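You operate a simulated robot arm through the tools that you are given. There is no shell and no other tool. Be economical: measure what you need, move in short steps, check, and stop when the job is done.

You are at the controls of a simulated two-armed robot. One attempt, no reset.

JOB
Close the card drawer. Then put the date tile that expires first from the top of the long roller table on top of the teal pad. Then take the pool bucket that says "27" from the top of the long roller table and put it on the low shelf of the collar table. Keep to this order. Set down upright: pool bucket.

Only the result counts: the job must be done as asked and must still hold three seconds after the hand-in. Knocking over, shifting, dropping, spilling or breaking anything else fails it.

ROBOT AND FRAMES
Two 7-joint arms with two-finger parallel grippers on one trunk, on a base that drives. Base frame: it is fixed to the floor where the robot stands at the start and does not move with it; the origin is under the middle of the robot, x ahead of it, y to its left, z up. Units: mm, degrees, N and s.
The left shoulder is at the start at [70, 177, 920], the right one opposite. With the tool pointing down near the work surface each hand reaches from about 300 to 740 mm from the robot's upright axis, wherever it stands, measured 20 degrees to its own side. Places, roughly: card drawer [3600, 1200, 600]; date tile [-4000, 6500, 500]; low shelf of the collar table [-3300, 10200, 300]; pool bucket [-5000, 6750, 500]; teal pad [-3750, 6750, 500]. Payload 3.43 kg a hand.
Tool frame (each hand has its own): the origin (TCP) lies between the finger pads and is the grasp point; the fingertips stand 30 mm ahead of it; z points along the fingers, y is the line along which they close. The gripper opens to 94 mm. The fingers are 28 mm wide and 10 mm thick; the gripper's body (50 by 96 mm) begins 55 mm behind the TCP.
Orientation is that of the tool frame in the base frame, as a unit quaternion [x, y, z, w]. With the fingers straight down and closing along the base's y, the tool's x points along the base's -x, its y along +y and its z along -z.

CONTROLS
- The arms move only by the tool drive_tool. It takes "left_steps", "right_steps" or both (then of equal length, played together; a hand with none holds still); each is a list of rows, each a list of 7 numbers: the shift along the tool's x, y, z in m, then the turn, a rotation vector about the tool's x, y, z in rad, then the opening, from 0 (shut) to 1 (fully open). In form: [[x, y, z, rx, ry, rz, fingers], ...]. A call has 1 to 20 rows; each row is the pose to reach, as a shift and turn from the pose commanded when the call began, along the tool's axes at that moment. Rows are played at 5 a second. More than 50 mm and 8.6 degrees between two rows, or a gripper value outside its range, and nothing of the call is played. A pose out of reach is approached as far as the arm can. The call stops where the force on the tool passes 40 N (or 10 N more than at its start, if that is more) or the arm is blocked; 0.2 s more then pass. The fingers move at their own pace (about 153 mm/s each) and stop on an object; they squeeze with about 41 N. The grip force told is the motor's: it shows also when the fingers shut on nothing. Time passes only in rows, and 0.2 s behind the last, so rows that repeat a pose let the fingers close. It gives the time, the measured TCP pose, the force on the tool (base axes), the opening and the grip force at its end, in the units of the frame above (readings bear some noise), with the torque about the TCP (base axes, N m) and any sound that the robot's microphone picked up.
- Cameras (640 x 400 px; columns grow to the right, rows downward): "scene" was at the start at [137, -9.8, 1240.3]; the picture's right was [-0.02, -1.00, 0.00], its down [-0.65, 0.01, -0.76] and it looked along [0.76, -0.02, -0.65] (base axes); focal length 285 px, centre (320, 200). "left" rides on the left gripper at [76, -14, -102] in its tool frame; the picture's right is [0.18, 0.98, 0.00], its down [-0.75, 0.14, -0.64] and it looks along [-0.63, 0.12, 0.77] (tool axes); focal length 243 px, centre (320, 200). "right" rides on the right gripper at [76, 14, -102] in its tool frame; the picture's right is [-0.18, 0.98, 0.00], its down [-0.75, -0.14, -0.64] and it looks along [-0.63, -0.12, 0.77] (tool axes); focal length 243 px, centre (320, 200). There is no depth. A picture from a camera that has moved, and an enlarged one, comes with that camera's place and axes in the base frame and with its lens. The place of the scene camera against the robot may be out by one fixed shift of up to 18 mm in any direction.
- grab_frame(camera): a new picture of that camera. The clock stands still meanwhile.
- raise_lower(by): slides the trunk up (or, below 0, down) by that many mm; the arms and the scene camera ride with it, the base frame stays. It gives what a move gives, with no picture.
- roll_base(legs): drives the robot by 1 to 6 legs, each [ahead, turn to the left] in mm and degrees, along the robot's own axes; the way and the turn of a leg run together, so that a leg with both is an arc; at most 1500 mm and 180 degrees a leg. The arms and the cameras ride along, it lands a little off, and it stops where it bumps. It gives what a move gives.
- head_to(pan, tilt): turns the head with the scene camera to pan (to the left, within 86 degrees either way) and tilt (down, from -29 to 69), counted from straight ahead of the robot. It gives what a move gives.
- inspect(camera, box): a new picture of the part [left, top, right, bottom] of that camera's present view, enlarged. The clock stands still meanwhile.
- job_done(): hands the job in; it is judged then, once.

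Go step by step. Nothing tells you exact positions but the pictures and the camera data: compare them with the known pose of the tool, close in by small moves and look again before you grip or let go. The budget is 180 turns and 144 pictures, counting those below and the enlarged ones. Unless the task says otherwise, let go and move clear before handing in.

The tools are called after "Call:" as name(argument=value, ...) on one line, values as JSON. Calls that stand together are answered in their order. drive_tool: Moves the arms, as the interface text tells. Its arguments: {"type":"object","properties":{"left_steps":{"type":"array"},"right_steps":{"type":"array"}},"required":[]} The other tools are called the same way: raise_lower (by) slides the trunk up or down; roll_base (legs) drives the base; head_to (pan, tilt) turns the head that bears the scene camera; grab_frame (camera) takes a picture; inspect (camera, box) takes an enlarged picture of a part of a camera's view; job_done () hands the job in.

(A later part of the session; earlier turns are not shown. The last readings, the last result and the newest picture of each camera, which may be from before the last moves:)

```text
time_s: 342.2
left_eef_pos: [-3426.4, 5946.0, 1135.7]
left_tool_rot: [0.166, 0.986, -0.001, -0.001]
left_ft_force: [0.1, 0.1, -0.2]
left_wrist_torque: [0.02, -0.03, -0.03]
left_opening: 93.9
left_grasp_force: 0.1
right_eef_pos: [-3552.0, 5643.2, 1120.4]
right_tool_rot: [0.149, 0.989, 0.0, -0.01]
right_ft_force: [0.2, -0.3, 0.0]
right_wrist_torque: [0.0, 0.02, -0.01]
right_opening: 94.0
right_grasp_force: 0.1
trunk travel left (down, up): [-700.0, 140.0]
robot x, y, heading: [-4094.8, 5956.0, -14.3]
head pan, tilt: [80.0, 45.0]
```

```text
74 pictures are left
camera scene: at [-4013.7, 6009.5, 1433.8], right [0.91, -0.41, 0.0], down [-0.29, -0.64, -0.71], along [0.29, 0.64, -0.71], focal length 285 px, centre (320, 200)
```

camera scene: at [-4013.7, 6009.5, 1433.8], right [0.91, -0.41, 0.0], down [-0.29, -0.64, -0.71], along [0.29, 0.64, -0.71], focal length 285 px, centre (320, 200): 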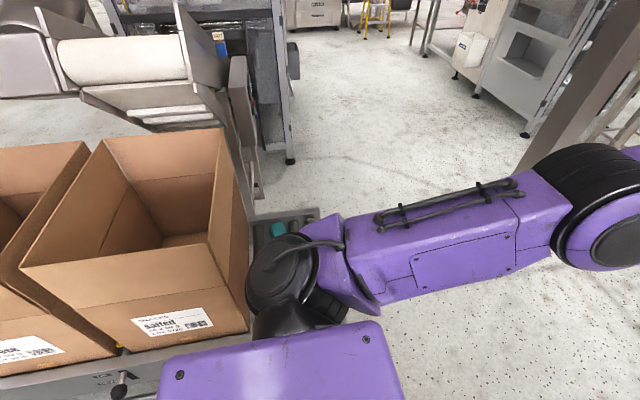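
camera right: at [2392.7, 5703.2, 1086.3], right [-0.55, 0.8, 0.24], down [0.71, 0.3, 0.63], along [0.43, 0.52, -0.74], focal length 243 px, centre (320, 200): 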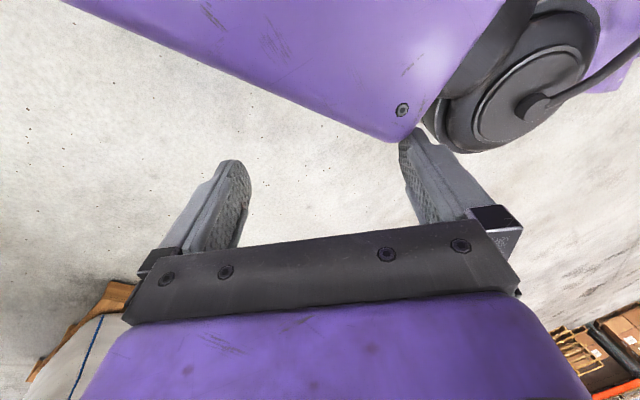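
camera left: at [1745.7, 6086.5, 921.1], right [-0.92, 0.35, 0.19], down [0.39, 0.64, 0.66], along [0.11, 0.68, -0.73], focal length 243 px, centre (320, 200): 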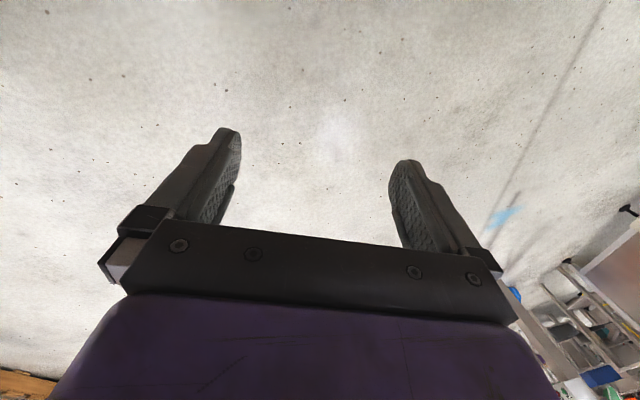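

The teal pad peeks out near the table's east end. Turn to face the table.

Call:
roll_base(legs=[[0, 91]])

Call:
head_to(pan=0, tilt=50)

Call:
grab_frame(camera="scene")

```text
time_s: 346.4
left_eef_pos: [-4101.4, 6626.8, 1135.6]
left_tool_rot: [-0.588, 0.809, -0.002, 0.0]
left_ft_force: [0.1, 0.3, -0.2]
left_wrist_torque: [0.02, 0.02, 0.01]
left_opening: 94.1
left_grasp_force: 0.0
right_eef_pos: [-3795.5, 6507.6, 1122.0]
right_tool_rot: [-0.6, 0.8, -0.008, -0.007]
right_ft_force: [-0.4, -0.2, -0.3]
right_wrist_torque: [-0.01, -0.03, 0.01]
right_opening: 94.1
right_grasp_force: 0.1
trunk travel left (down, up): [-700.0, 140.0]
robot x, y, heading: [-4097.6, 5955.2, 77.0]
head pan, tilt: [80.0, 45.0]
```

```text
time_s: 348.0
left_eef_pos: [-4101.1, 6627.2, 1136.2]
left_tool_rot: [-0.588, 0.809, -0.002, 0.0]
left_ft_force: [0.0, 0.2, -0.4]
left_wrist_torque: [-0.01, 0.02, -0.02]
left_opening: 94.2
left_grasp_force: 0.1
right_eef_pos: [-3796.9, 6507.9, 1120.9]
right_tool_rot: [-0.601, 0.8, -0.007, -0.006]
right_ft_force: [0.4, -0.7, -0.5]
right_wrist_torque: [0.0, 0.02, -0.05]
right_opening: 94.0
right_grasp_force: 0.0
trunk travel left (down, up): [-700.0, 140.0]
robot x, y, heading: [-4096.8, 5958.2, 77.1]
head pan, tilt: [0.0, 50.0]
```

```text
73 pictures are left
camera scene: at [-4066.8, 6071.7, 1426.8], right [0.97, -0.23, 0.0], down [-0.17, -0.75, -0.64], along [0.15, 0.63, -0.77], focal length 285 px, centre (320, 200)
```

scene: 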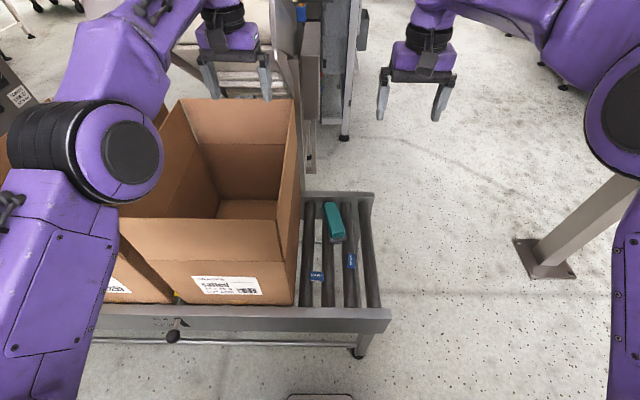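

Now I see the teal pad and two small blue date tiles on the rollers. Zoom in.

Call:
inspect(camera="scene", box=[290, 185, 390, 315])

Call:
inspect(camera="scene", box=[300, 245, 364, 285])

```text
3.08 times, centred on (340, 250) of scene
camera zoom: at [-4066.8, 6071.7, 1426.8], right [0.97, -0.23, 0.0], down [-0.17, -0.75, -0.64], along [0.15, 0.63, -0.77], focal length 877 px, centre (258, 46)
```

zoom: 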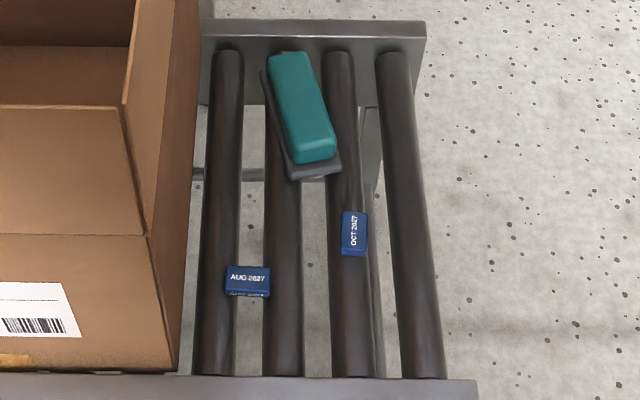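

```text
10.00 times, centred on (332, 265) of scene
camera zoom: at [-4066.8, 6071.7, 1426.8], right [0.97, -0.23, 0.0], down [-0.17, -0.75, -0.64], along [0.15, 0.63, -0.77], focal length 2850 px, centre (200, -450)
```

zoom: 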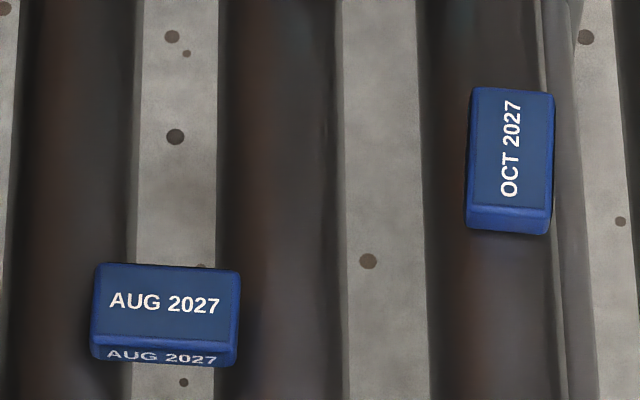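

AUG 2027 is the earlier tile (at about (-3984, 6490)); pad at about (-3870, 6685). I'll draw the left arm back and up clear of the cartons, and close in by 120 mm.

Call:
drive_tool(left_steps=[[0, 0.02, -0.03, 0, 0, 0, 1], [0.02, 0.04, -0.06, 0, 0, 0, 1], [0.05, 0.06, -0.09, 0, 0, 0, 1], [0.08, 0.08, -0.1, 0, 0, 0, 1], [0.11, 0.1, -0.1, 0, 0, 0, 1], [0.14, 0.1, -0.1, 0, 0, 0, 1], [0.17, 0.1, -0.1, 0, 0, 0, 1]])

Call:
roll_base(legs=[[115, 0]])

Call:
grab_frame(camera="scene")

Call:
grab_frame(camera="right")

```text
time_s: 349.6
left_eef_pos: [-4249.8, 6495.7, 1235.8]
left_tool_rot: [-0.588, 0.809, -0.001, 0.002]
left_ft_force: [-0.3, 0.0, -0.1]
left_wrist_torque: [0.04, 0.0, -0.01]
left_opening: 93.9
left_grasp_force: 0.1
left hand out of reach, approached as far as the arm can: row 1, 3, 4
right_eef_pos: [-3796.7, 6503.9, 1122.9]
right_tool_rot: [-0.601, 0.799, -0.007, -0.005]
right_ft_force: [-0.9, -0.8, -0.2]
right_wrist_torque: [0.04, -0.02, 0.01]
right_opening: 93.9
right_grasp_force: 0.0
trunk travel left (down, up): [-700.0, 140.0]
robot x, y, heading: [-4098.2, 5954.4, 77.0]
head pan, tilt: [0.0, 50.0]
```

```text
time_s: 350.8
left_eef_pos: [-4223.8, 6606.7, 1235.6]
left_tool_rot: [-0.589, 0.808, -0.002, 0.002]
left_ft_force: [0.7, 0.1, -0.5]
left_wrist_torque: [-0.01, -0.02, 0.0]
left_opening: 94.1
left_grasp_force: 0.1
right_eef_pos: [-3771.6, 6619.2, 1122.0]
right_tool_rot: [-0.601, 0.799, -0.006, -0.006]
right_ft_force: [0.3, -0.4, -0.8]
right_wrist_torque: [-0.03, 0.02, -0.02]
right_opening: 94.1
right_grasp_force: 0.0
trunk travel left (down, up): [-700.0, 140.0]
robot x, y, heading: [-4068.3, 6066.9, 77.3]
head pan, tilt: [0.0, 50.0]
```

```text
70 pictures are left
camera scene: at [-4041.7, 6181.5, 1427.0], right [0.97, -0.23, 0.0], down [-0.17, -0.75, -0.64], along [0.15, 0.63, -0.77], focal length 285 px, centre (320, 200)
```

scene: 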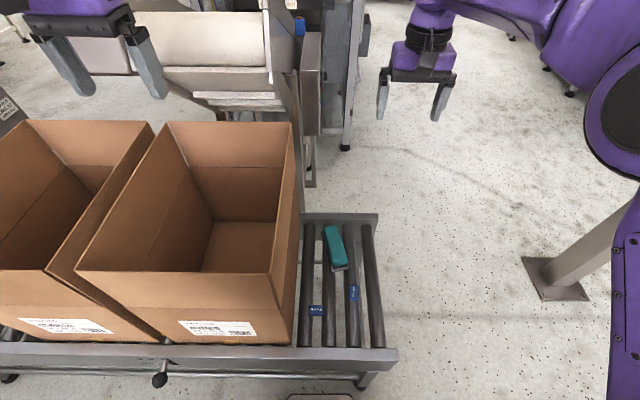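

```text
69 pictures are left
camera right: at [-3806.8, 6551.4, 1225.0], right [-0.89, 0.45, -0.01], down [0.35, 0.7, 0.63], along [0.29, 0.56, -0.78], focal length 243 px, centre (320, 200)
```

right: 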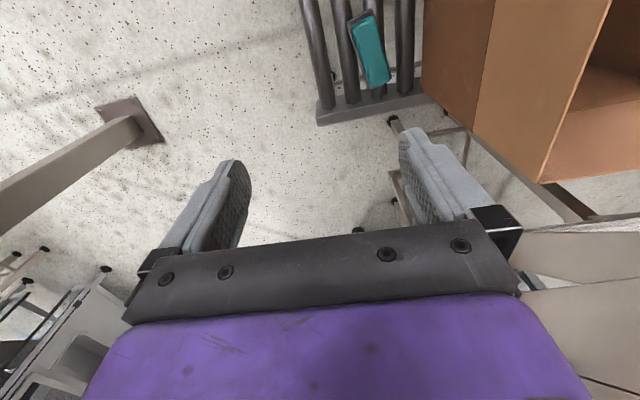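

Now swing the right hand over the tile area with fingers turned to close along the rollers, camera side away from the carton.

Call:
drive_tool(right_steps=[[0.015, 0.011, 0.033, 0, 0, -0.143, 1], [0.03, 0.023, 0.066, 0, 0, -0.286, 1], [0.045, 0.034, 0.099, 0, 0, -0.428, 1], [0.06, 0.046, 0.132, 0, 0, -0.571, 1], [0.075, 0.057, 0.165, 0, 0, -0.714, 1], [0.089, 0.069, 0.199, 0, 0, -0.857, 1], [0.104, 0.08, 0.232, 0, 0, -1.0, 1], [0.119, 0.091, 0.265, 0, 0, -1.142, 1], [0.134, 0.103, 0.298, 0, 0, -1.285, 1], [0.149, 0.114, 0.331, 0, 0, -1.428, 1], [0.164, 0.126, 0.364, 0, 0, -1.571, 1]])

Call:
grab_frame(camera="right")

Call:
grab_frame(camera="scene")

```text
time_s: 353.2
left_eef_pos: [-4225.7, 6609.1, 1235.7]
left_tool_rot: [-0.588, 0.809, -0.002, 0.001]
left_ft_force: [0.2, -0.3, 1.0]
left_wrist_torque: [-0.02, 0.0, -0.01]
left_opening: 93.8
left_grasp_force: 0.0
right_eef_pos: [-3939.3, 6486.8, 760.5]
right_tool_rot: [0.99, -0.138, 0.0, 0.009]
right_ft_force: [1.0, -0.5, 0.1]
right_wrist_torque: [0.06, -0.04, 0.01]
right_opening: 94.3
right_grasp_force: 0.2
trunk travel left (down, up): [-700.0, 140.0]
robot x, y, heading: [-4071.7, 6066.9, 76.9]
head pan, tilt: [0.0, 50.0]
```

```text
68 pictures are left
camera right: at [-3870.1, 6456.3, 862.7], right [-0.45, -0.89, 0.02], down [-0.68, 0.35, 0.64], along [-0.58, 0.27, -0.77], focal length 243 px, centre (320, 200)
```

right: 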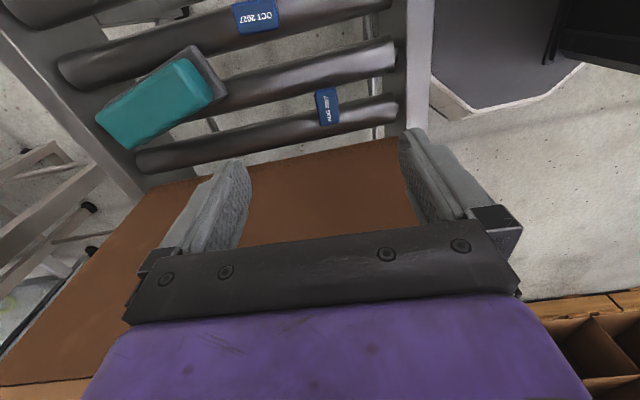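

```text
67 pictures are left
camera scene: at [-4041.9, 6183.6, 1426.9], right [0.97, -0.23, 0.0], down [-0.17, -0.75, -0.64], along [0.15, 0.63, -0.77], focal length 285 px, centre (320, 200)
```

scene: 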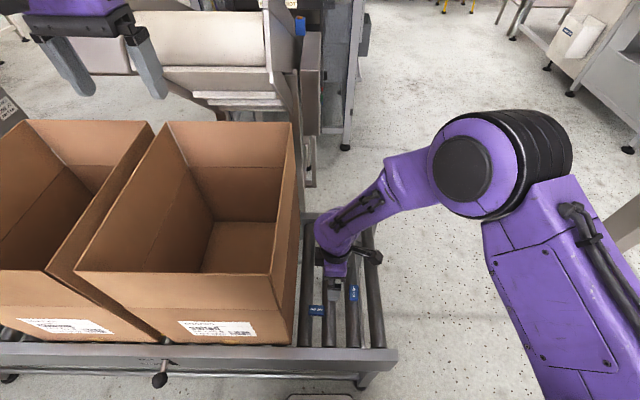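

Triangulation puts the tile top at about (-3983, 6495, 500). Tilt the hand slightly away from the carton and descend to 100 mm above.

Call:
drive_tool(right_steps=[[-0.009, 0, 0.032, 0, -0.05, 0, 0.9], [-0.018, 0, 0.064, 0, -0.1, 0, 0.8], [-0.027, 0.001, 0.096, 0, -0.15, 0, 0.8], [-0.036, 0.001, 0.128, 0, -0.2, 0, 0.8], [-0.045, 0.001, 0.155, 0, -0.2, 0, 0.8]])

Call:
grab_frame(camera="right")

```text
time_s: 354.4
left_eef_pos: [-4224.8, 6609.4, 1235.3]
left_tool_rot: [-0.589, 0.808, -0.002, 0.001]
left_ft_force: [0.3, 0.1, 0.2]
left_wrist_torque: [-0.01, 0.02, 0.02]
left_opening: 94.0
left_grasp_force: 0.0
right_eef_pos: [-3983.0, 6501.6, 602.7]
right_tool_rot: [0.985, -0.14, -0.099, -0.004]
right_ft_force: [-0.3, -0.6, 0.8]
right_wrist_torque: [-0.04, 0.02, 0.03]
right_opening: 74.9
right_grasp_force: 0.0
trunk travel left (down, up): [-700.0, 140.0]
robot x, y, heading: [-4073.2, 6068.4, 77.2]
head pan, tilt: [0.0, 50.0]
```

```text
66 pictures are left
camera right: at [-3896.5, 6463.6, 688.7], right [-0.44, -0.89, 0.05], down [-0.55, 0.32, 0.77], along [-0.71, 0.31, -0.63], focal length 243 px, centre (320, 200)
```

right: 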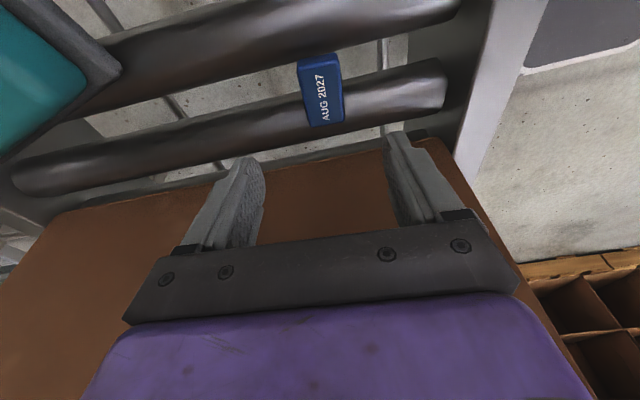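

Tile confirmed at (-3984, 6495), top z≈505. Descend to grip height.

Call:
drive_tool(right_steps=[[0.008, 0.003, 0.03, 0, 0, 0, 0.8], [0.016, 0.0046, 0.055, 0, 0, 0, 0.8], [0.019, 0.0046, 0.068, 0, 0, 0, 0.8], [0.0219, 0.0046, 0.079, 0, 0, 0, 0.8]])

Call:
grab_frame(camera="right")

Call:
inspect(camera="scene", box=[270, 200, 400, 350])

```text
time_s: 355.3
left_eef_pos: [-4223.6, 6605.5, 1235.6]
left_tool_rot: [-0.588, 0.809, 0.0, 0.001]
left_ft_force: [-1.0, 0.6, -0.8]
left_wrist_torque: [-0.01, 0.01, 0.02]
left_opening: 94.2
left_grasp_force: 0.0
right_eef_pos: [-3979.6, 6494.7, 532.4]
right_tool_rot: [0.985, -0.14, -0.098, -0.009]
right_ft_force: [3.1, -11.4, 27.1]
right_wrist_torque: [0.51, -0.55, -0.23]
right_opening: 69.4
right_grasp_force: 0.0
trunk travel left (down, up): [-700.0, 140.0]
robot x, y, heading: [-4073.8, 6068.3, 77.0]
head pan, tilt: [0.0, 50.0]
stopped in row 4 (right hand): the force on the tool passed its limit at 53 N (the readings are from after the stop); the commanded pose is now the measured one
```

```text
65 pictures are left
camera right: at [-3891.8, 6455.7, 617.3], right [-0.45, -0.89, 0.05], down [-0.55, 0.31, 0.78], along [-0.71, 0.32, -0.63], focal length 243 px, centre (320, 200)
```

right: 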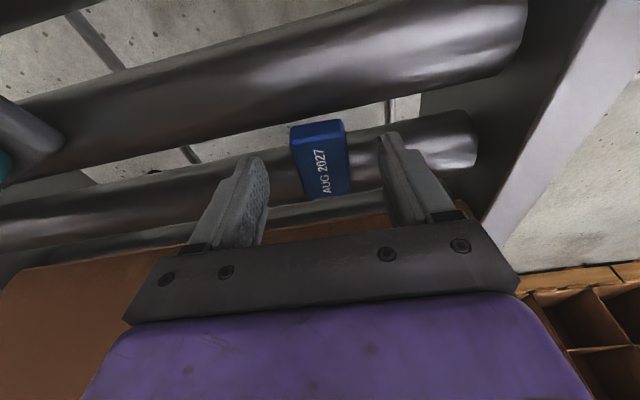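

```text
2.67 times, centred on (335, 275) of scene
camera zoom: at [-4041.5, 6178.6, 1427.6], right [0.97, -0.23, 0.0], down [-0.17, -0.74, -0.65], along [0.15, 0.63, -0.76], focal length 760 px, centre (280, 0)
```

zoom: 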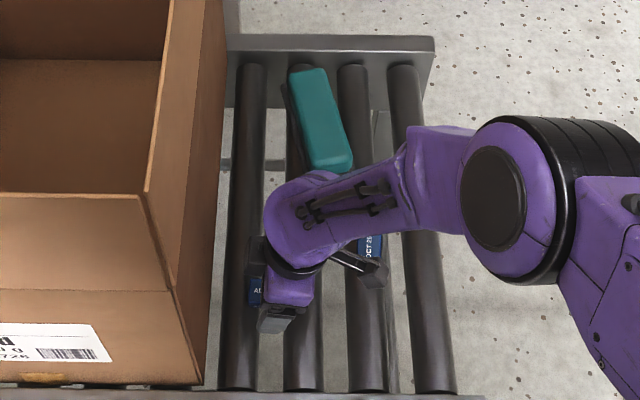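

The tile sits between the fingertips; they touched a roller. Lift 2 mm and close.

Call:
drive_tool(right_steps=[[0, 0, -0.003, 0, 0, 0, 0.8], [0, 0, -0.003, 0, 0, 0, 0.3], [0, 0, -0.003, 0, 0, 0, 0], [0, 0, -0.003, 0, 0, 0, 0], [0, 0, -0.003, 0, 0, 0, 0]])

Call:
grab_frame(camera="right")

```text
time_s: 356.5
left_eef_pos: [-4224.0, 6609.0, 1234.7]
left_tool_rot: [-0.589, 0.808, -0.002, 0.0]
left_ft_force: [1.1, -0.3, 1.1]
left_wrist_torque: [0.0, 0.02, -0.01]
left_opening: 94.0
left_grasp_force: 0.1
right_eef_pos: [-3977.6, 6495.1, 532.0]
right_tool_rot: [0.985, -0.139, -0.1, -0.007]
right_ft_force: [0.1, -0.2, -0.5]
right_wrist_torque: [0.02, 0.02, 0.01]
right_opening: 28.9
right_grasp_force: 40.9
trunk travel left (down, up): [-700.0, 140.0]
robot x, y, heading: [-4067.0, 6065.0, 76.8]
head pan, tilt: [0.0, 50.0]
```

```text
63 pictures are left
camera right: at [-3891.0, 6456.9, 617.9], right [-0.45, -0.89, 0.05], down [-0.55, 0.31, 0.78], along [-0.71, 0.32, -0.63], focal length 243 px, centre (320, 200)
```

right: 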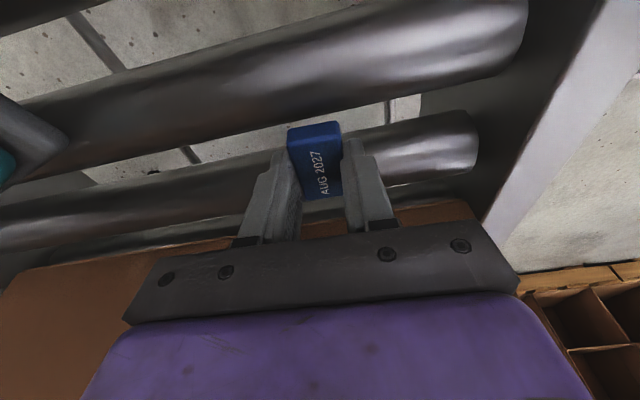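

The tile is held (29 mm wide). Lift and carry it, levelled, over the pad.

Call:
drive_tool(right_steps=[[-0.008, 0.001, -0.039, 0, 0, 0, 0], [-0.016, 0.002, -0.078, 0, 0, 0, 0], [-0.024, 0.002, -0.118, 0, 0, 0, 0], [-0.015, -0.033, -0.12, 0, 0.033, 0, 0], [-0.007, -0.067, -0.122, 0, 0.067, 0, 0], [0.002, -0.102, -0.125, 0, 0.1, 0, 0], [0.01, -0.136, -0.127, 0, 0.133, 0, 0], [0.019, -0.17, -0.13, 0, 0.167, 0, 0], [0.027, -0.205, -0.132, 0, 0.2, 0, 0]])

Call:
grab_frame(camera="right")

Call:
inspect(camera="scene", box=[270, 200, 400, 350])

```text
time_s: 358.5
left_eef_pos: [-4223.1, 6608.0, 1234.7]
left_tool_rot: [-0.588, 0.809, -0.002, 0.0]
left_ft_force: [0.9, -0.3, 0.4]
left_wrist_torque: [-0.01, 0.02, -0.01]
left_opening: 93.8
left_grasp_force: 0.0
right_eef_pos: [-3876.4, 6640.0, 665.5]
right_tool_rot: [0.99, -0.14, -0.009, 0.005]
right_ft_force: [-0.9, -0.6, -0.5]
right_wrist_torque: [0.0, 0.0, -0.02]
right_opening: 28.7
right_grasp_force: 41.4
right hand out of reach, approached as far as the arm can: row 8, 9
trunk travel left (down, up): [-700.0, 140.0]
robot x, y, heading: [-4074.8, 6069.4, 77.0]
head pan, tilt: [0.0, 50.0]
```

```text
62 pictures are left
camera right: at [-3805.2, 6607.0, 766.3], right [-0.45, -0.89, 0.02], down [-0.67, 0.35, 0.65], along [-0.59, 0.28, -0.76], focal length 243 px, centre (320, 200)
```

right: 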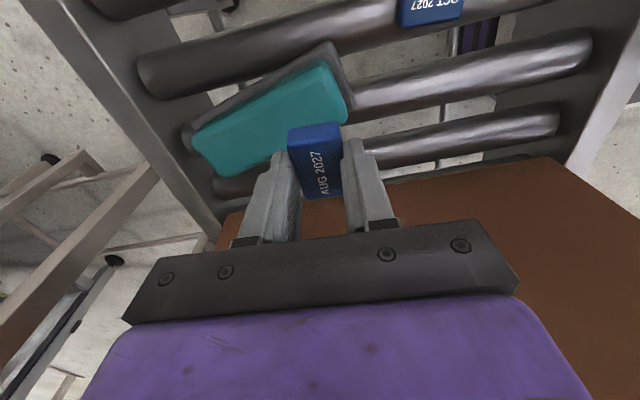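

```text
2.67 times, centred on (335, 275) of scene
camera zoom: at [-4040.5, 6182.8, 1426.9], right [0.97, -0.23, 0.0], down [-0.17, -0.75, -0.64], along [0.15, 0.63, -0.77], focal length 760 px, centre (280, 0)
```

zoom: 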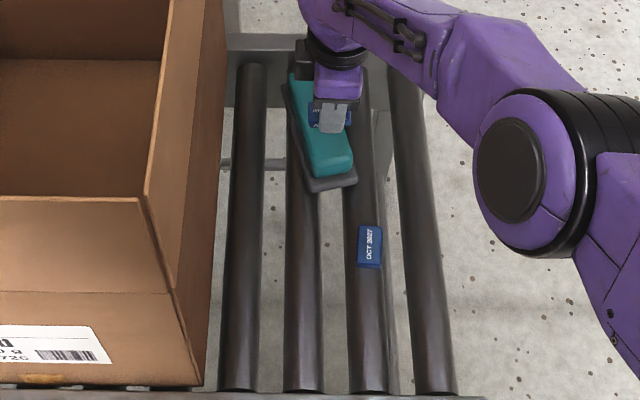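

Just short of reach from this height. Raise the hand a bit, lower the trunk 150 mm, then advance over the pad (pad centre ≈(-3870, 6685), top z≈535).

Call:
drive_tool(right_steps=[[0, 0, -0.04, 0, 0, 0, 0], [0, 0, -0.08, 0, 0, 0, 0]])

Call:
raise_lower(by=-140)

Call:
drive_tool(right_steps=[[-0.003, -0.015, 0, 0, 0, 0, 0], [-0.005, -0.03, 0, 0, 0, 0, 0], [-0.006, -0.045, 0, 0, 0, 0, 0]])

Call:
grab_frame(camera="right")

```text
time_s: 359.1
left_eef_pos: [-4223.7, 6608.2, 1233.9]
left_tool_rot: [-0.589, 0.808, -0.001, 0.001]
left_ft_force: [-0.9, -0.5, -0.3]
left_wrist_torque: [0.02, 0.0, -0.03]
left_opening: 94.1
left_grasp_force: 0.1
right_eef_pos: [-3876.9, 6639.0, 744.2]
right_tool_rot: [0.99, -0.139, 0.0, 0.007]
right_ft_force: [0.2, 0.6, -0.7]
right_wrist_torque: [0.01, 0.02, -0.05]
right_opening: 28.7
right_grasp_force: 41.3
trunk travel left (down, up): [-700.0, 140.0]
robot x, y, heading: [-4077.2, 6066.8, 77.0]
head pan, tilt: [0.0, 50.0]
```

```text
time_s: 360.8
left_eef_pos: [-4224.2, 6608.0, 1094.9]
left_tool_rot: [-0.588, 0.809, -0.002, 0.0]
left_ft_force: [-0.6, -0.2, 0.7]
left_wrist_torque: [0.01, -0.04, 0.02]
left_opening: 94.1
left_grasp_force: 0.1
right_eef_pos: [-3876.3, 6640.4, 604.6]
right_tool_rot: [0.99, -0.14, -0.001, 0.006]
right_ft_force: [0.0, -0.3, -0.7]
right_wrist_torque: [0.0, 0.02, 0.04]
right_opening: 28.5
right_grasp_force: 40.8
trunk travel left (down, up): [-560.0, 280.0]
robot x, y, heading: [-4071.7, 6067.9, 76.9]
head pan, tilt: [0.0, 50.0]
```

```text
time_s: 361.6
left_eef_pos: [-4224.0, 6609.1, 1095.2]
left_tool_rot: [-0.589, 0.808, -0.002, 0.001]
left_ft_force: [-0.3, -0.2, 1.0]
left_wrist_torque: [0.0, -0.01, 0.01]
left_opening: 94.0
left_grasp_force: 0.0
right_eef_pos: [-3866.0, 6674.0, 607.4]
right_tool_rot: [0.99, -0.139, 0.0, 0.006]
right_ft_force: [-0.2, 0.8, -0.2]
right_wrist_torque: [0.01, 0.02, 0.01]
right_opening: 28.4
right_grasp_force: 41.3
right hand out of reach, approached as far as the arm can: row 3
trunk travel left (down, up): [-560.0, 280.0]
robot x, y, heading: [-4072.2, 6067.3, 76.8]
head pan, tilt: [0.0, 50.0]
```

```text
60 pictures are left
camera right: at [-3796.9, 6640.7, 709.3], right [-0.45, -0.89, 0.01], down [-0.68, 0.35, 0.64], along [-0.58, 0.28, -0.77], focal length 243 px, centre (320, 200)
```

right: 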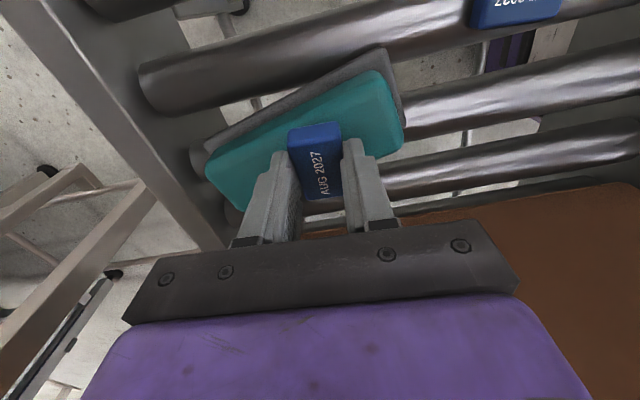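

Shift 11 mm west to centre the tile on the pad, and lower to just above it.

Call:
drive_tool(right_steps=[[-0.011, 0, 0, 0, 0, 0, 0], [-0.011, 0, 0.015, 0, 0, 0, 0], [-0.011, 0, 0.026, 0, 0, 0, 0], [-0.011, 0, 0.03, 0, 0, 0, 0]])

Call:
grab_frame(camera="right")

Call:
inspect(camera="scene", box=[290, 180, 390, 280])

```text
time_s: 362.6
left_eef_pos: [-4223.2, 6606.9, 1096.9]
left_tool_rot: [-0.589, 0.808, -0.001, 0.001]
left_ft_force: [0.0, 0.3, 0.1]
left_wrist_torque: [-0.03, -0.02, 0.0]
left_opening: 93.9
left_grasp_force: 0.0
right_eef_pos: [-3872.9, 6667.3, 588.9]
right_tool_rot: [0.99, -0.14, 0.0, 0.002]
right_ft_force: [0.3, 1.2, 30.3]
right_wrist_torque: [0.29, 0.71, -0.07]
right_opening: 29.4
right_grasp_force: 41.0
right hand out of reach, approached as far as the arm can: row 1, 2, 3, 4
trunk travel left (down, up): [-560.0, 280.0]
robot x, y, heading: [-4073.0, 6067.3, 77.0]
head pan, tilt: [0.0, 50.0]
```

```text
59 pictures are left
camera right: at [-3803.2, 6632.5, 690.4], right [-0.45, -0.89, 0.0], down [-0.68, 0.35, 0.64], along [-0.57, 0.29, -0.77], focal length 243 px, centre (320, 200)
```

right: 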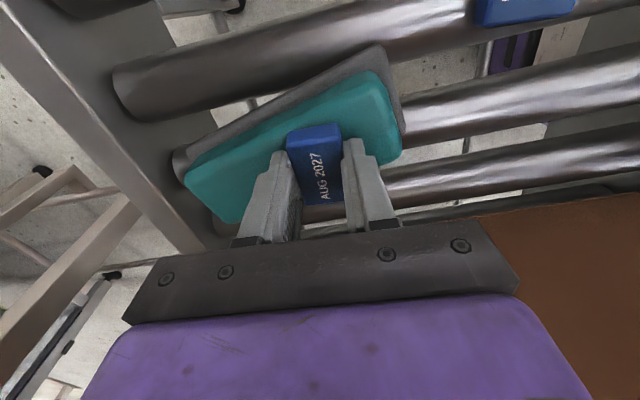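

```text
4.00 times, centred on (340, 230) of scene
camera zoom: at [-4041.9, 6179.6, 1287.6], right [0.97, -0.23, 0.0], down [-0.17, -0.74, -0.65], along [0.15, 0.63, -0.76], focal length 1140 px, centre (240, 80)
```

zoom: 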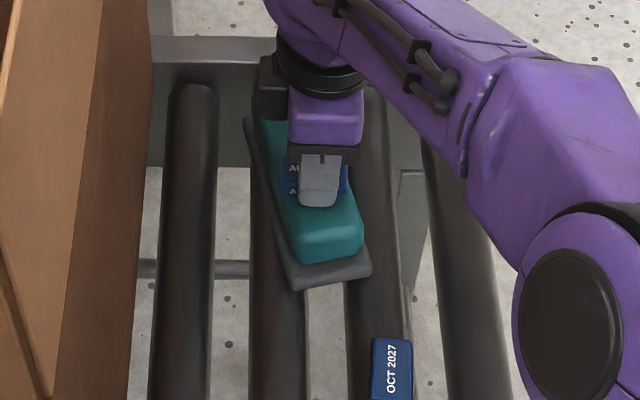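

Contact with the pad (30 N). Ease off slightly and open.

Call:
drive_tool(right_steps=[[0, 0, -0.006, 0, 0, 0, 0], [0, 0, -0.008, 0, 0, 0, 0], [0, 0, -0.008, 0, 0, 0, 0.5], [0, 0, -0.008, 0, 0, 0, 0.6]])

Call:
drive_tool(right_steps=[[0, 0, -0.03, 0, 0, 0, 0.6], [0, 0, -0.07, 0, 0, 0, 0.6], [0, 0, -0.11, 0, 0, 0, 0.6], [0, 0, -0.15, 0, 0, 0, 0.6]])

Call:
grab_frame(camera="right")

Call:
inspect(camera="scene", box=[290, 180, 390, 280])

```text
time_s: 363.6
left_eef_pos: [-4223.7, 6609.8, 1094.7]
left_tool_rot: [-0.589, 0.808, -0.002, 0.001]
left_ft_force: [-0.4, -0.4, 0.7]
left_wrist_torque: [0.01, 0.0, -0.02]
left_opening: 94.3
left_grasp_force: 0.0
right_eef_pos: [-3871.8, 6665.4, 591.5]
right_tool_rot: [0.99, -0.14, 0.0, 0.007]
right_ft_force: [-0.2, 0.4, -0.3]
right_wrist_torque: [-0.01, 0.0, 0.02]
right_opening: 56.3
right_grasp_force: 0.1
trunk travel left (down, up): [-560.0, 280.0]
robot x, y, heading: [-4071.2, 6065.7, 76.9]
head pan, tilt: [0.0, 50.0]
```

```text
time_s: 364.6
left_eef_pos: [-4224.1, 6608.3, 1093.6]
left_tool_rot: [-0.589, 0.808, -0.001, 0.0]
left_ft_force: [-0.7, -0.5, 0.0]
left_wrist_torque: [0.01, -0.02, 0.01]
left_opening: 93.6
left_grasp_force: 0.1
right_eef_pos: [-3871.7, 6667.8, 742.8]
right_tool_rot: [0.99, -0.14, 0.0, 0.007]
right_ft_force: [-0.6, 0.3, -0.4]
right_wrist_torque: [0.0, 0.01, 0.02]
right_opening: 56.6
right_grasp_force: 0.0
trunk travel left (down, up): [-560.0, 280.0]
robot x, y, heading: [-4072.0, 6067.5, 77.0]
head pan, tilt: [0.0, 50.0]
```

```text
57 pictures are left
camera right: at [-3803.2, 6635.0, 844.9], right [-0.45, -0.89, 0.01], down [-0.68, 0.35, 0.64], along [-0.58, 0.28, -0.77], focal length 243 px, centre (320, 200)
```

right: 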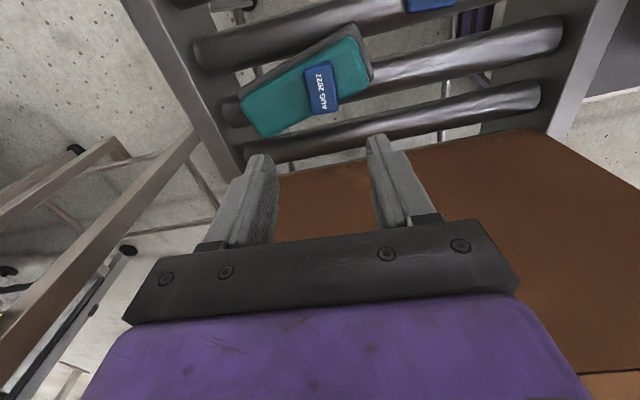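

```text
4.00 times, centred on (340, 230) of scene
camera zoom: at [-4041.4, 6182.1, 1286.9], right [0.97, -0.23, 0.0], down [-0.17, -0.75, -0.64], along [0.15, 0.63, -0.77], focal length 1140 px, centre (240, 80)
```

zoom: 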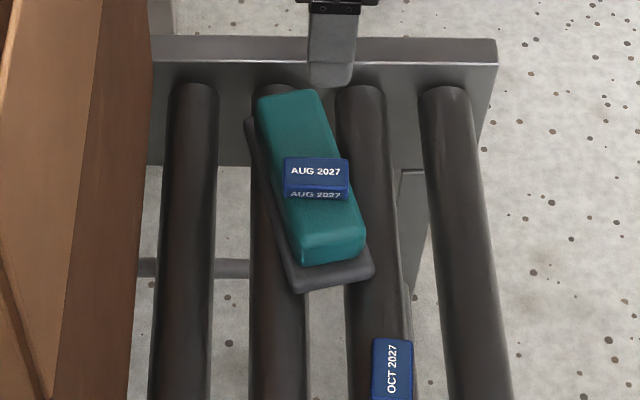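

The AUG 2027 tile rests on the pad. Now stow the right hand, then go back west for the buckets.

Call:
drive_tool(right_steps=[[0.005, 0.01, -0.03, 0, 0, 0.143, 1], [0.015, 0.025, -0.06, 0, 0, 0.286, 1], [0.025, 0.04, -0.09, 0, 0, 0.428, 1], [0.035, 0.055, -0.12, 0, 0, 0.571, 1], [0.045, 0.07, -0.15, 0, 0, 0.714, 1], [0.055, 0.09, -0.18, 0, 0, 0.857, 1], [0.065, 0.11, -0.21, 0, 0, 1.0, 1], [0.075, 0.13, -0.24, 0, 0, 1.142, 1], [0.085, 0.15, -0.26, 0, 0, 1.285, 1], [0.09, 0.17, -0.28, 0, 0, 1.428, 1], [0.09, 0.18, -0.3, 0, 0, 1.571, 1]])

Call:
raise_lower(by=140)

Call:
roll_base(legs=[[-130, 0]])

Call:
head_to(pan=55, tilt=30)

Call:
grab_frame(camera="scene")

```text
time_s: 367.0
left_eef_pos: [-4223.5, 6609.2, 1095.5]
left_tool_rot: [-0.588, 0.809, -0.001, 0.0]
left_ft_force: [-0.7, -0.3, 0.6]
left_wrist_torque: [-0.03, -0.01, 0.02]
left_opening: 93.8
left_grasp_force: 0.1
right_eef_pos: [-3832.5, 6475.0, 1043.3]
right_tool_rot: [-0.601, 0.799, -0.005, -0.004]
right_ft_force: [0.7, 0.0, 0.2]
right_wrist_torque: [0.01, 0.0, 0.01]
right_opening: 94.0
right_grasp_force: 0.1
trunk travel left (down, up): [-560.0, 280.0]
robot x, y, heading: [-4073.4, 6064.9, 76.7]
head pan, tilt: [0.0, 50.0]
```

```text
time_s: 368.7
left_eef_pos: [-4223.7, 6608.5, 1233.9]
left_tool_rot: [-0.589, 0.808, -0.002, 0.0]
left_ft_force: [-0.6, -0.1, 0.0]
left_wrist_torque: [-0.01, 0.0, 0.0]
left_opening: 94.2
left_grasp_force: 0.0
right_eef_pos: [-3832.7, 6475.2, 1182.9]
right_tool_rot: [-0.602, 0.799, -0.005, -0.004]
right_ft_force: [0.5, 0.0, -0.8]
right_wrist_torque: [0.0, 0.0, 0.02]
right_opening: 93.9
right_grasp_force: 0.2
trunk travel left (down, up): [-700.0, 140.0]
robot x, y, heading: [-4075.7, 6065.1, 77.1]
head pan, tilt: [0.0, 50.0]
```

```text
time_s: 370.0
left_eef_pos: [-4253.0, 6483.4, 1232.8]
left_tool_rot: [-0.587, 0.809, -0.003, -0.001]
left_ft_force: [0.1, 0.4, 0.6]
left_wrist_torque: [-0.02, 0.0, 0.0]
left_opening: 94.1
left_grasp_force: 0.0
right_eef_pos: [-3861.8, 6349.1, 1182.2]
right_tool_rot: [-0.6, 0.8, -0.005, -0.005]
right_ft_force: [-0.5, 0.4, 0.1]
right_wrist_torque: [0.0, 0.03, 0.0]
right_opening: 94.3
right_grasp_force: 0.1
trunk travel left (down, up): [-700.0, 140.0]
robot x, y, heading: [-4101.4, 5942.1, 76.7]
head pan, tilt: [0.0, 50.0]
```

```text
time_s: 371.2
left_eef_pos: [-4252.2, 6481.5, 1234.5]
left_tool_rot: [-0.587, 0.809, -0.002, 0.001]
left_ft_force: [0.3, 1.0, 0.7]
left_wrist_torque: [0.04, -0.01, 0.05]
left_opening: 94.2
left_grasp_force: 0.1
right_eef_pos: [-3862.3, 6346.9, 1183.7]
right_tool_rot: [-0.6, 0.8, -0.005, -0.004]
right_ft_force: [0.1, -0.5, 0.5]
right_wrist_torque: [-0.03, -0.05, -0.05]
right_opening: 93.8
right_grasp_force: 0.1
trunk travel left (down, up): [-700.0, 140.0]
robot x, y, heading: [-4099.2, 5935.1, 76.6]
head pan, tilt: [55.0, 30.0]
```

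```text
55 pictures are left
camera scene: at [-4148.6, 6047.3, 1456.4], right [0.75, 0.67, 0.0], down [0.33, -0.37, -0.87], along [-0.58, 0.65, -0.5], focal length 285 px, centre (320, 200)
```

scene: 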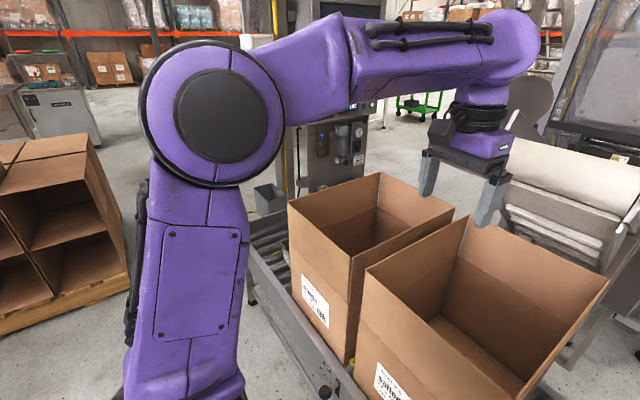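

A grey bucket is visible at the table's west end. Drive west along the table and face it.

Call:
roll_base(legs=[[0, 91], [900, 0], [0, -90]])

Call:
head_to(pan=0, tilt=45)

Call:
grab_frame(camera="scene")

```text
time_s: 383.6
left_eef_pos: [-5160.4, 6683.7, 1233.9]
left_tool_rot: [-0.596, 0.803, -0.002, 0.0]
left_ft_force: [-0.3, -0.5, 0.0]
left_wrist_torque: [-0.01, 0.01, 0.02]
left_opening: 94.1
left_grasp_force: 0.0
right_eef_pos: [-4766.8, 6557.6, 1183.2]
right_tool_rot: [-0.608, 0.794, -0.004, -0.004]
right_ft_force: [-0.2, 0.5, 0.7]
right_wrist_torque: [-0.01, 0.0, 0.03]
right_opening: 94.1
right_grasp_force: 0.0
trunk travel left (down, up): [-700.0, 140.0]
robot x, y, heading: [-4999.7, 6141.2, 77.7]
head pan, tilt: [55.0, 30.0]
```

```text
time_s: 384.9
left_eef_pos: [-5157.7, 6683.6, 1234.0]
left_tool_rot: [-0.595, 0.804, -0.002, 0.001]
left_ft_force: [-0.2, 0.4, 0.2]
left_wrist_torque: [-0.01, -0.02, -0.02]
left_opening: 93.9
left_grasp_force: 0.0
right_eef_pos: [-4766.3, 6557.8, 1182.6]
right_tool_rot: [-0.608, 0.794, -0.004, -0.004]
right_ft_force: [-0.9, -0.6, -0.3]
right_wrist_torque: [0.01, -0.05, 0.05]
right_opening: 94.1
right_grasp_force: 0.1
trunk travel left (down, up): [-700.0, 140.0]
robot x, y, heading: [-4998.2, 6142.0, 77.8]
head pan, tilt: [0.0, 45.0]
```

```text
54 pictures are left
camera scene: at [-4967.9, 6264.9, 1433.8], right [0.98, -0.21, 0.0], down [-0.15, -0.69, -0.71], along [0.15, 0.69, -0.71], focal length 285 px, centre (320, 200)
```

scene: 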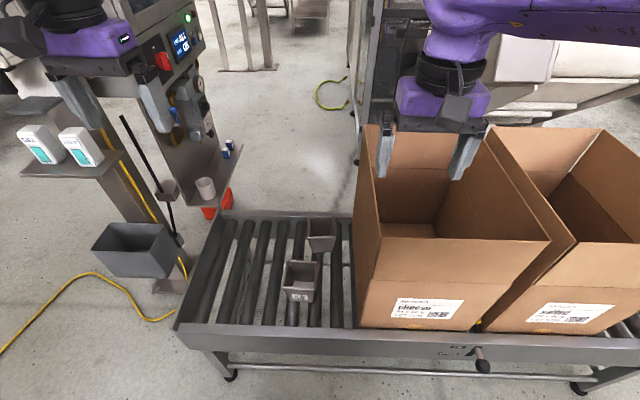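

Call:
inspect(camera="scene", box=[260, 205, 356, 310])

Call:
inspect(camera="scene", box=[280, 270, 328, 305])

```text
3.81 times, centred on (308, 258) of scene
camera zoom: at [-4967.9, 6264.9, 1433.8], right [0.98, -0.21, 0.0], down [-0.15, -0.69, -0.71], along [0.15, 0.69, -0.71], focal length 1086 px, centre (366, -19)
```

zoom: 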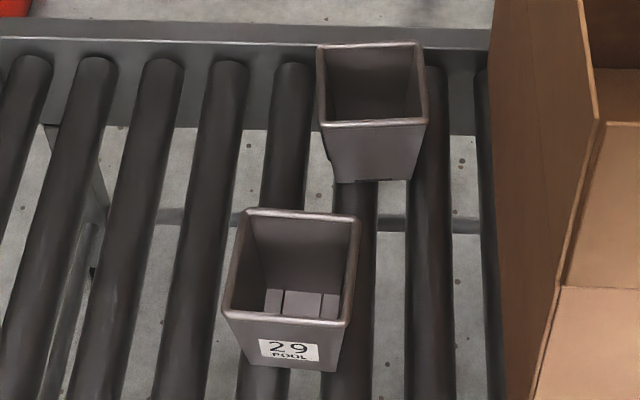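

```text
11.43 times, centred on (304, 288) of scene
camera zoom: at [-4967.9, 6264.9, 1433.8], right [0.98, -0.21, 0.0], down [-0.15, -0.69, -0.71], along [0.15, 0.69, -0.71], focal length 3258 px, centre (503, -800)
```

zoom: 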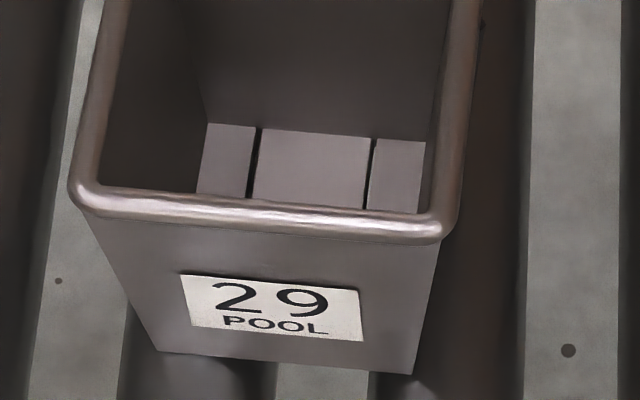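

The near bucket says 29; the far one must be 27 (label not on this side). I'll move 150 mm closer and bring the left hand over to inspect it, with the right hand kept high above the cartons.

Call:
roll_base(legs=[[140, 0]])

Call:
drive_tool(left_steps=[[-0.006, -0.019, 0.035, 0, 0, 0.143, 1], [-0.012, -0.038, 0.07, 0, 0, 0.286, 1], [-0.017, -0.057, 0.105, 0, 0, 0.428, 1], [-0.023, -0.076, 0.14, 0, 0, 0.571, 1], [-0.029, -0.095, 0.175, 0, 0, 0.714, 1], [-0.035, -0.115, 0.21, 0, 0, 0.857, 1], [-0.041, -0.134, 0.245, 0, 0, 1.0, 1], [-0.047, -0.153, 0.28, 0, 0, 1.142, 1], [-0.052, -0.172, 0.315, 0, 0, 1.285, 1], [-0.058, -0.191, 0.345, 0, 0, 1.428, 1], [-0.064, -0.21, 0.37, 0, 0, 1.571, 1]], right_steps=[[0, 0, -0.01, 0, 0, 0, 1], [0, 0, -0.02, 0, 0, 0, 1], [0, 0, -0.03, 0, 0, 0, 1], [0, 0, -0.04, 0, 0, 0, 1], [0, 0, -0.05, 0, 0, 0, 1], [0, 0, -0.06, 0, 0, 0, 1], [0, 0, -0.07, 0, 0, 0, 1], [0, 0, -0.08, 0, 0, 0, 1], [0, 0, -0.09, 0, 0, 0, 1], [0, 0, -0.1, 0, 0, 0, 1], [0, 0, -0.1, 0, 0, 0, 1]])

Call:
grab_frame(camera="left")

Call:
grab_frame(camera="scene")

```text
time_s: 386.2
left_eef_pos: [-5131.1, 6818.4, 1236.4]
left_tool_rot: [-0.596, 0.803, -0.002, 0.001]
left_ft_force: [0.6, 0.2, 0.3]
left_wrist_torque: [0.06, 0.03, 0.0]
left_opening: 94.1
left_grasp_force: 0.0
right_eef_pos: [-4737.8, 6690.0, 1183.9]
right_tool_rot: [-0.609, 0.793, -0.005, -0.003]
right_ft_force: [-0.8, -0.2, 0.6]
right_wrist_torque: [0.01, 0.01, -0.01]
right_opening: 93.8
right_grasp_force: 0.0
trunk travel left (down, up): [-700.0, 140.0]
robot x, y, heading: [-4969.1, 6278.2, 77.9]
head pan, tilt: [0.0, 45.0]
```

```text
time_s: 388.6
left_eef_pos: [-4911.4, 6823.2, 866.4]
left_tool_rot: [0.147, 0.989, -0.001, 0.0]
left_ft_force: [0.1, -0.3, -0.2]
left_wrist_torque: [-0.03, 0.05, -0.01]
left_opening: 94.0
left_grasp_force: 0.1
right_eef_pos: [-4735.6, 6695.3, 1284.0]
right_tool_rot: [-0.608, 0.794, -0.004, -0.005]
right_ft_force: [0.7, 0.5, -0.7]
right_wrist_torque: [0.03, 0.0, 0.02]
right_opening: 94.1
right_grasp_force: 0.0
trunk travel left (down, up): [-700.0, 140.0]
robot x, y, heading: [-4963.8, 6281.0, 77.9]
head pan, tilt: [0.0, 45.0]
```

```text
51 pictures are left
camera left: at [-4988.7, 6831.5, 967.5], right [0.11, 0.99, 0.0], down [0.76, -0.08, 0.64], along [0.64, -0.07, -0.77], focal length 243 px, centre (320, 200)
```

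left: 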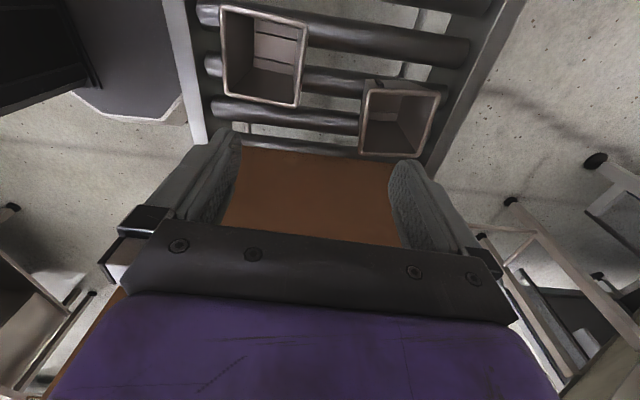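

```text
50 pictures are left
camera scene: at [-4937.8, 6402.2, 1433.7], right [0.98, -0.21, 0.0], down [-0.15, -0.69, -0.71], along [0.15, 0.69, -0.71], focal length 285 px, centre (320, 200)
```

scene: 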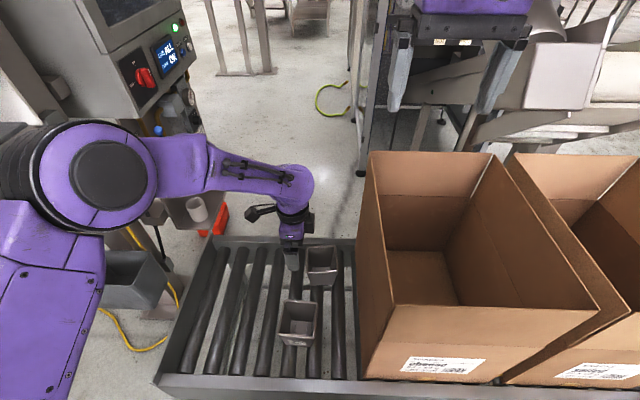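

Call:
inspect(camera="left", box=[210, 0, 470, 165])

```text
2.42 times, centred on (340, 82) of left
camera zoom: at [-4988.7, 6831.5, 967.5], right [0.11, 0.99, 0.0], down [0.76, -0.08, 0.64], along [0.64, -0.07, -0.77], focal length 588 px, centre (272, 485)
```

zoom: 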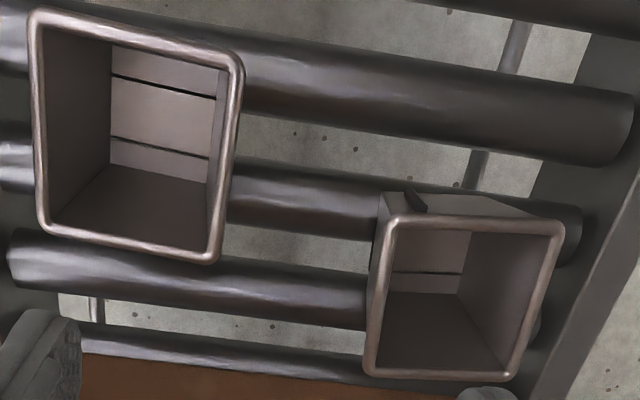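

Call:
inspect(camera="left", box=[350, 65, 460, 165])

Call:
inspect(camera="scene", box=[270, 230, 360, 300])

```text
4.00 times, centred on (405, 115) of left
camera zoom: at [-4988.7, 6831.5, 967.5], right [0.11, 0.99, 0.0], down [0.76, -0.08, 0.64], along [0.64, -0.07, -0.77], focal length 970 px, centre (-20, 540)
```

zoom: 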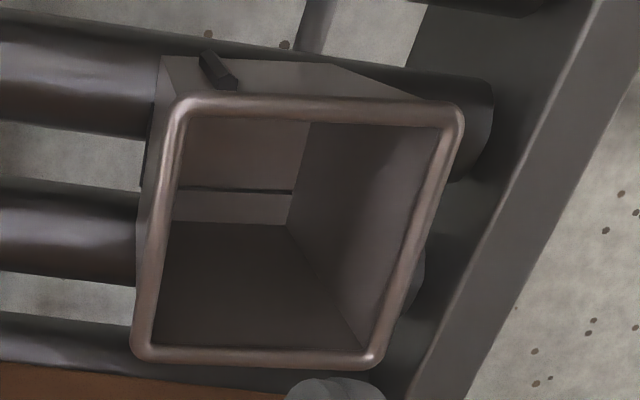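

```text
5.71 times, centred on (315, 265) of scene
camera zoom: at [-4937.8, 6402.2, 1433.7], right [0.98, -0.21, 0.0], down [-0.15, -0.69, -0.71], along [0.15, 0.69, -0.71], focal length 1629 px, centre (349, -171)
```

zoom: 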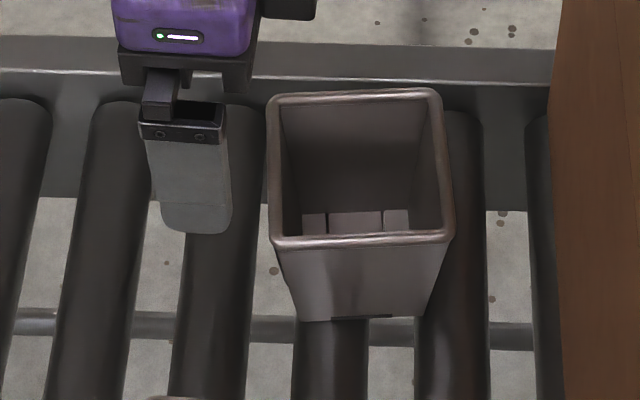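

The image is upside-down (top = west); the label must be on the north or east face — I'll verify after lifting. Lower the trunk and bring the left hand above the bucket's south wall.

Call:
raise_lower(by=-180)

Call:
drive_tool(left_steps=[[-0.02, 0.028, -0.004, 0, 0, 0, 1], [-0.04, 0.056, -0.004, 0, 0, 0, 1], [-0.059, 0.084, -0.004, 0, 0, 0, 0.7]])

Call:
grab_frame(camera="left")

Call:
inspect(camera="scene", box=[250, 180, 380, 300])

```text
time_s: 390.6
left_eef_pos: [-4912.3, 6823.0, 685.9]
left_tool_rot: [0.146, 0.989, -0.001, 0.002]
left_ft_force: [0.2, -0.1, 0.0]
left_wrist_torque: [0.02, -0.02, 0.01]
left_opening: 94.0
left_grasp_force: 0.1
right_eef_pos: [-4736.4, 6694.4, 1105.4]
right_tool_rot: [-0.609, 0.793, -0.004, -0.004]
right_ft_force: [0.0, 0.1, -0.3]
right_wrist_torque: [0.02, -0.02, -0.04]
right_opening: 94.0
right_grasp_force: 0.1
trunk travel left (down, up): [-520.0, 320.0]
robot x, y, heading: [-4966.4, 6278.3, 77.9]
head pan, tilt: [0.0, 45.0]
```

```text
time_s: 391.4
left_eef_pos: [-4829.8, 6885.3, 689.9]
left_tool_rot: [0.146, 0.989, -0.003, 0.001]
left_ft_force: [0.4, 0.8, -0.4]
left_wrist_torque: [-0.01, 0.02, -0.03]
left_opening: 65.8
left_grasp_force: 0.1
right_eef_pos: [-4735.8, 6695.5, 1104.2]
right_tool_rot: [-0.608, 0.794, -0.004, -0.005]
right_ft_force: [0.4, 0.6, -0.8]
right_wrist_torque: [0.01, 0.01, -0.02]
right_opening: 93.8
right_grasp_force: 0.0
trunk travel left (down, up): [-520.0, 320.0]
robot x, y, heading: [-4970.8, 6281.0, 77.9]
head pan, tilt: [0.0, 45.0]
```

```text
46 pictures are left
camera left: at [-4907.5, 6893.8, 791.7], right [0.11, 0.99, 0.0], down [0.76, -0.08, 0.64], along [0.64, -0.07, -0.77], focal length 243 px, centre (320, 200)
```

left: 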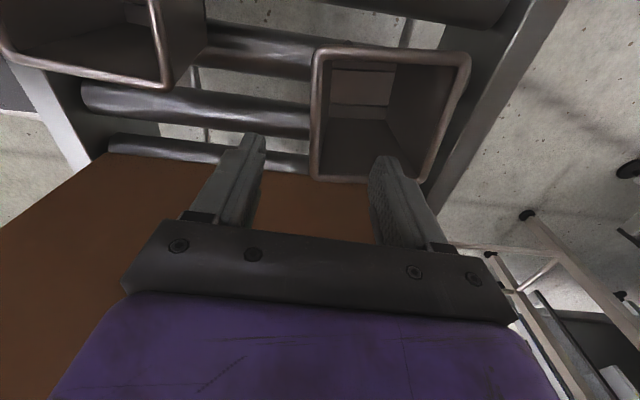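

```text
3.33 times, centred on (315, 240) of scene
camera zoom: at [-4937.7, 6401.9, 1253.7], right [0.98, -0.21, 0.0], down [-0.15, -0.69, -0.71], along [0.15, 0.69, -0.71], focal length 950 px, centre (337, 67)
```

zoom: 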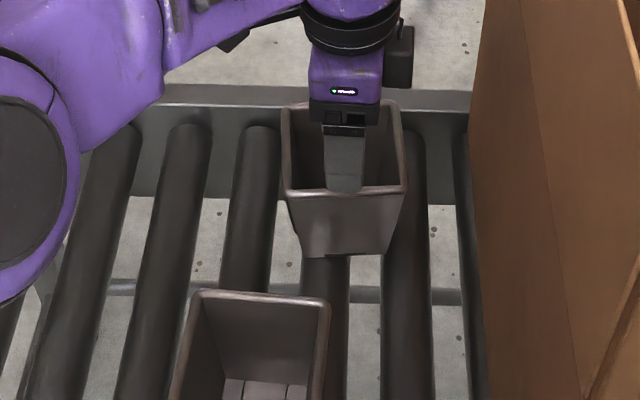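

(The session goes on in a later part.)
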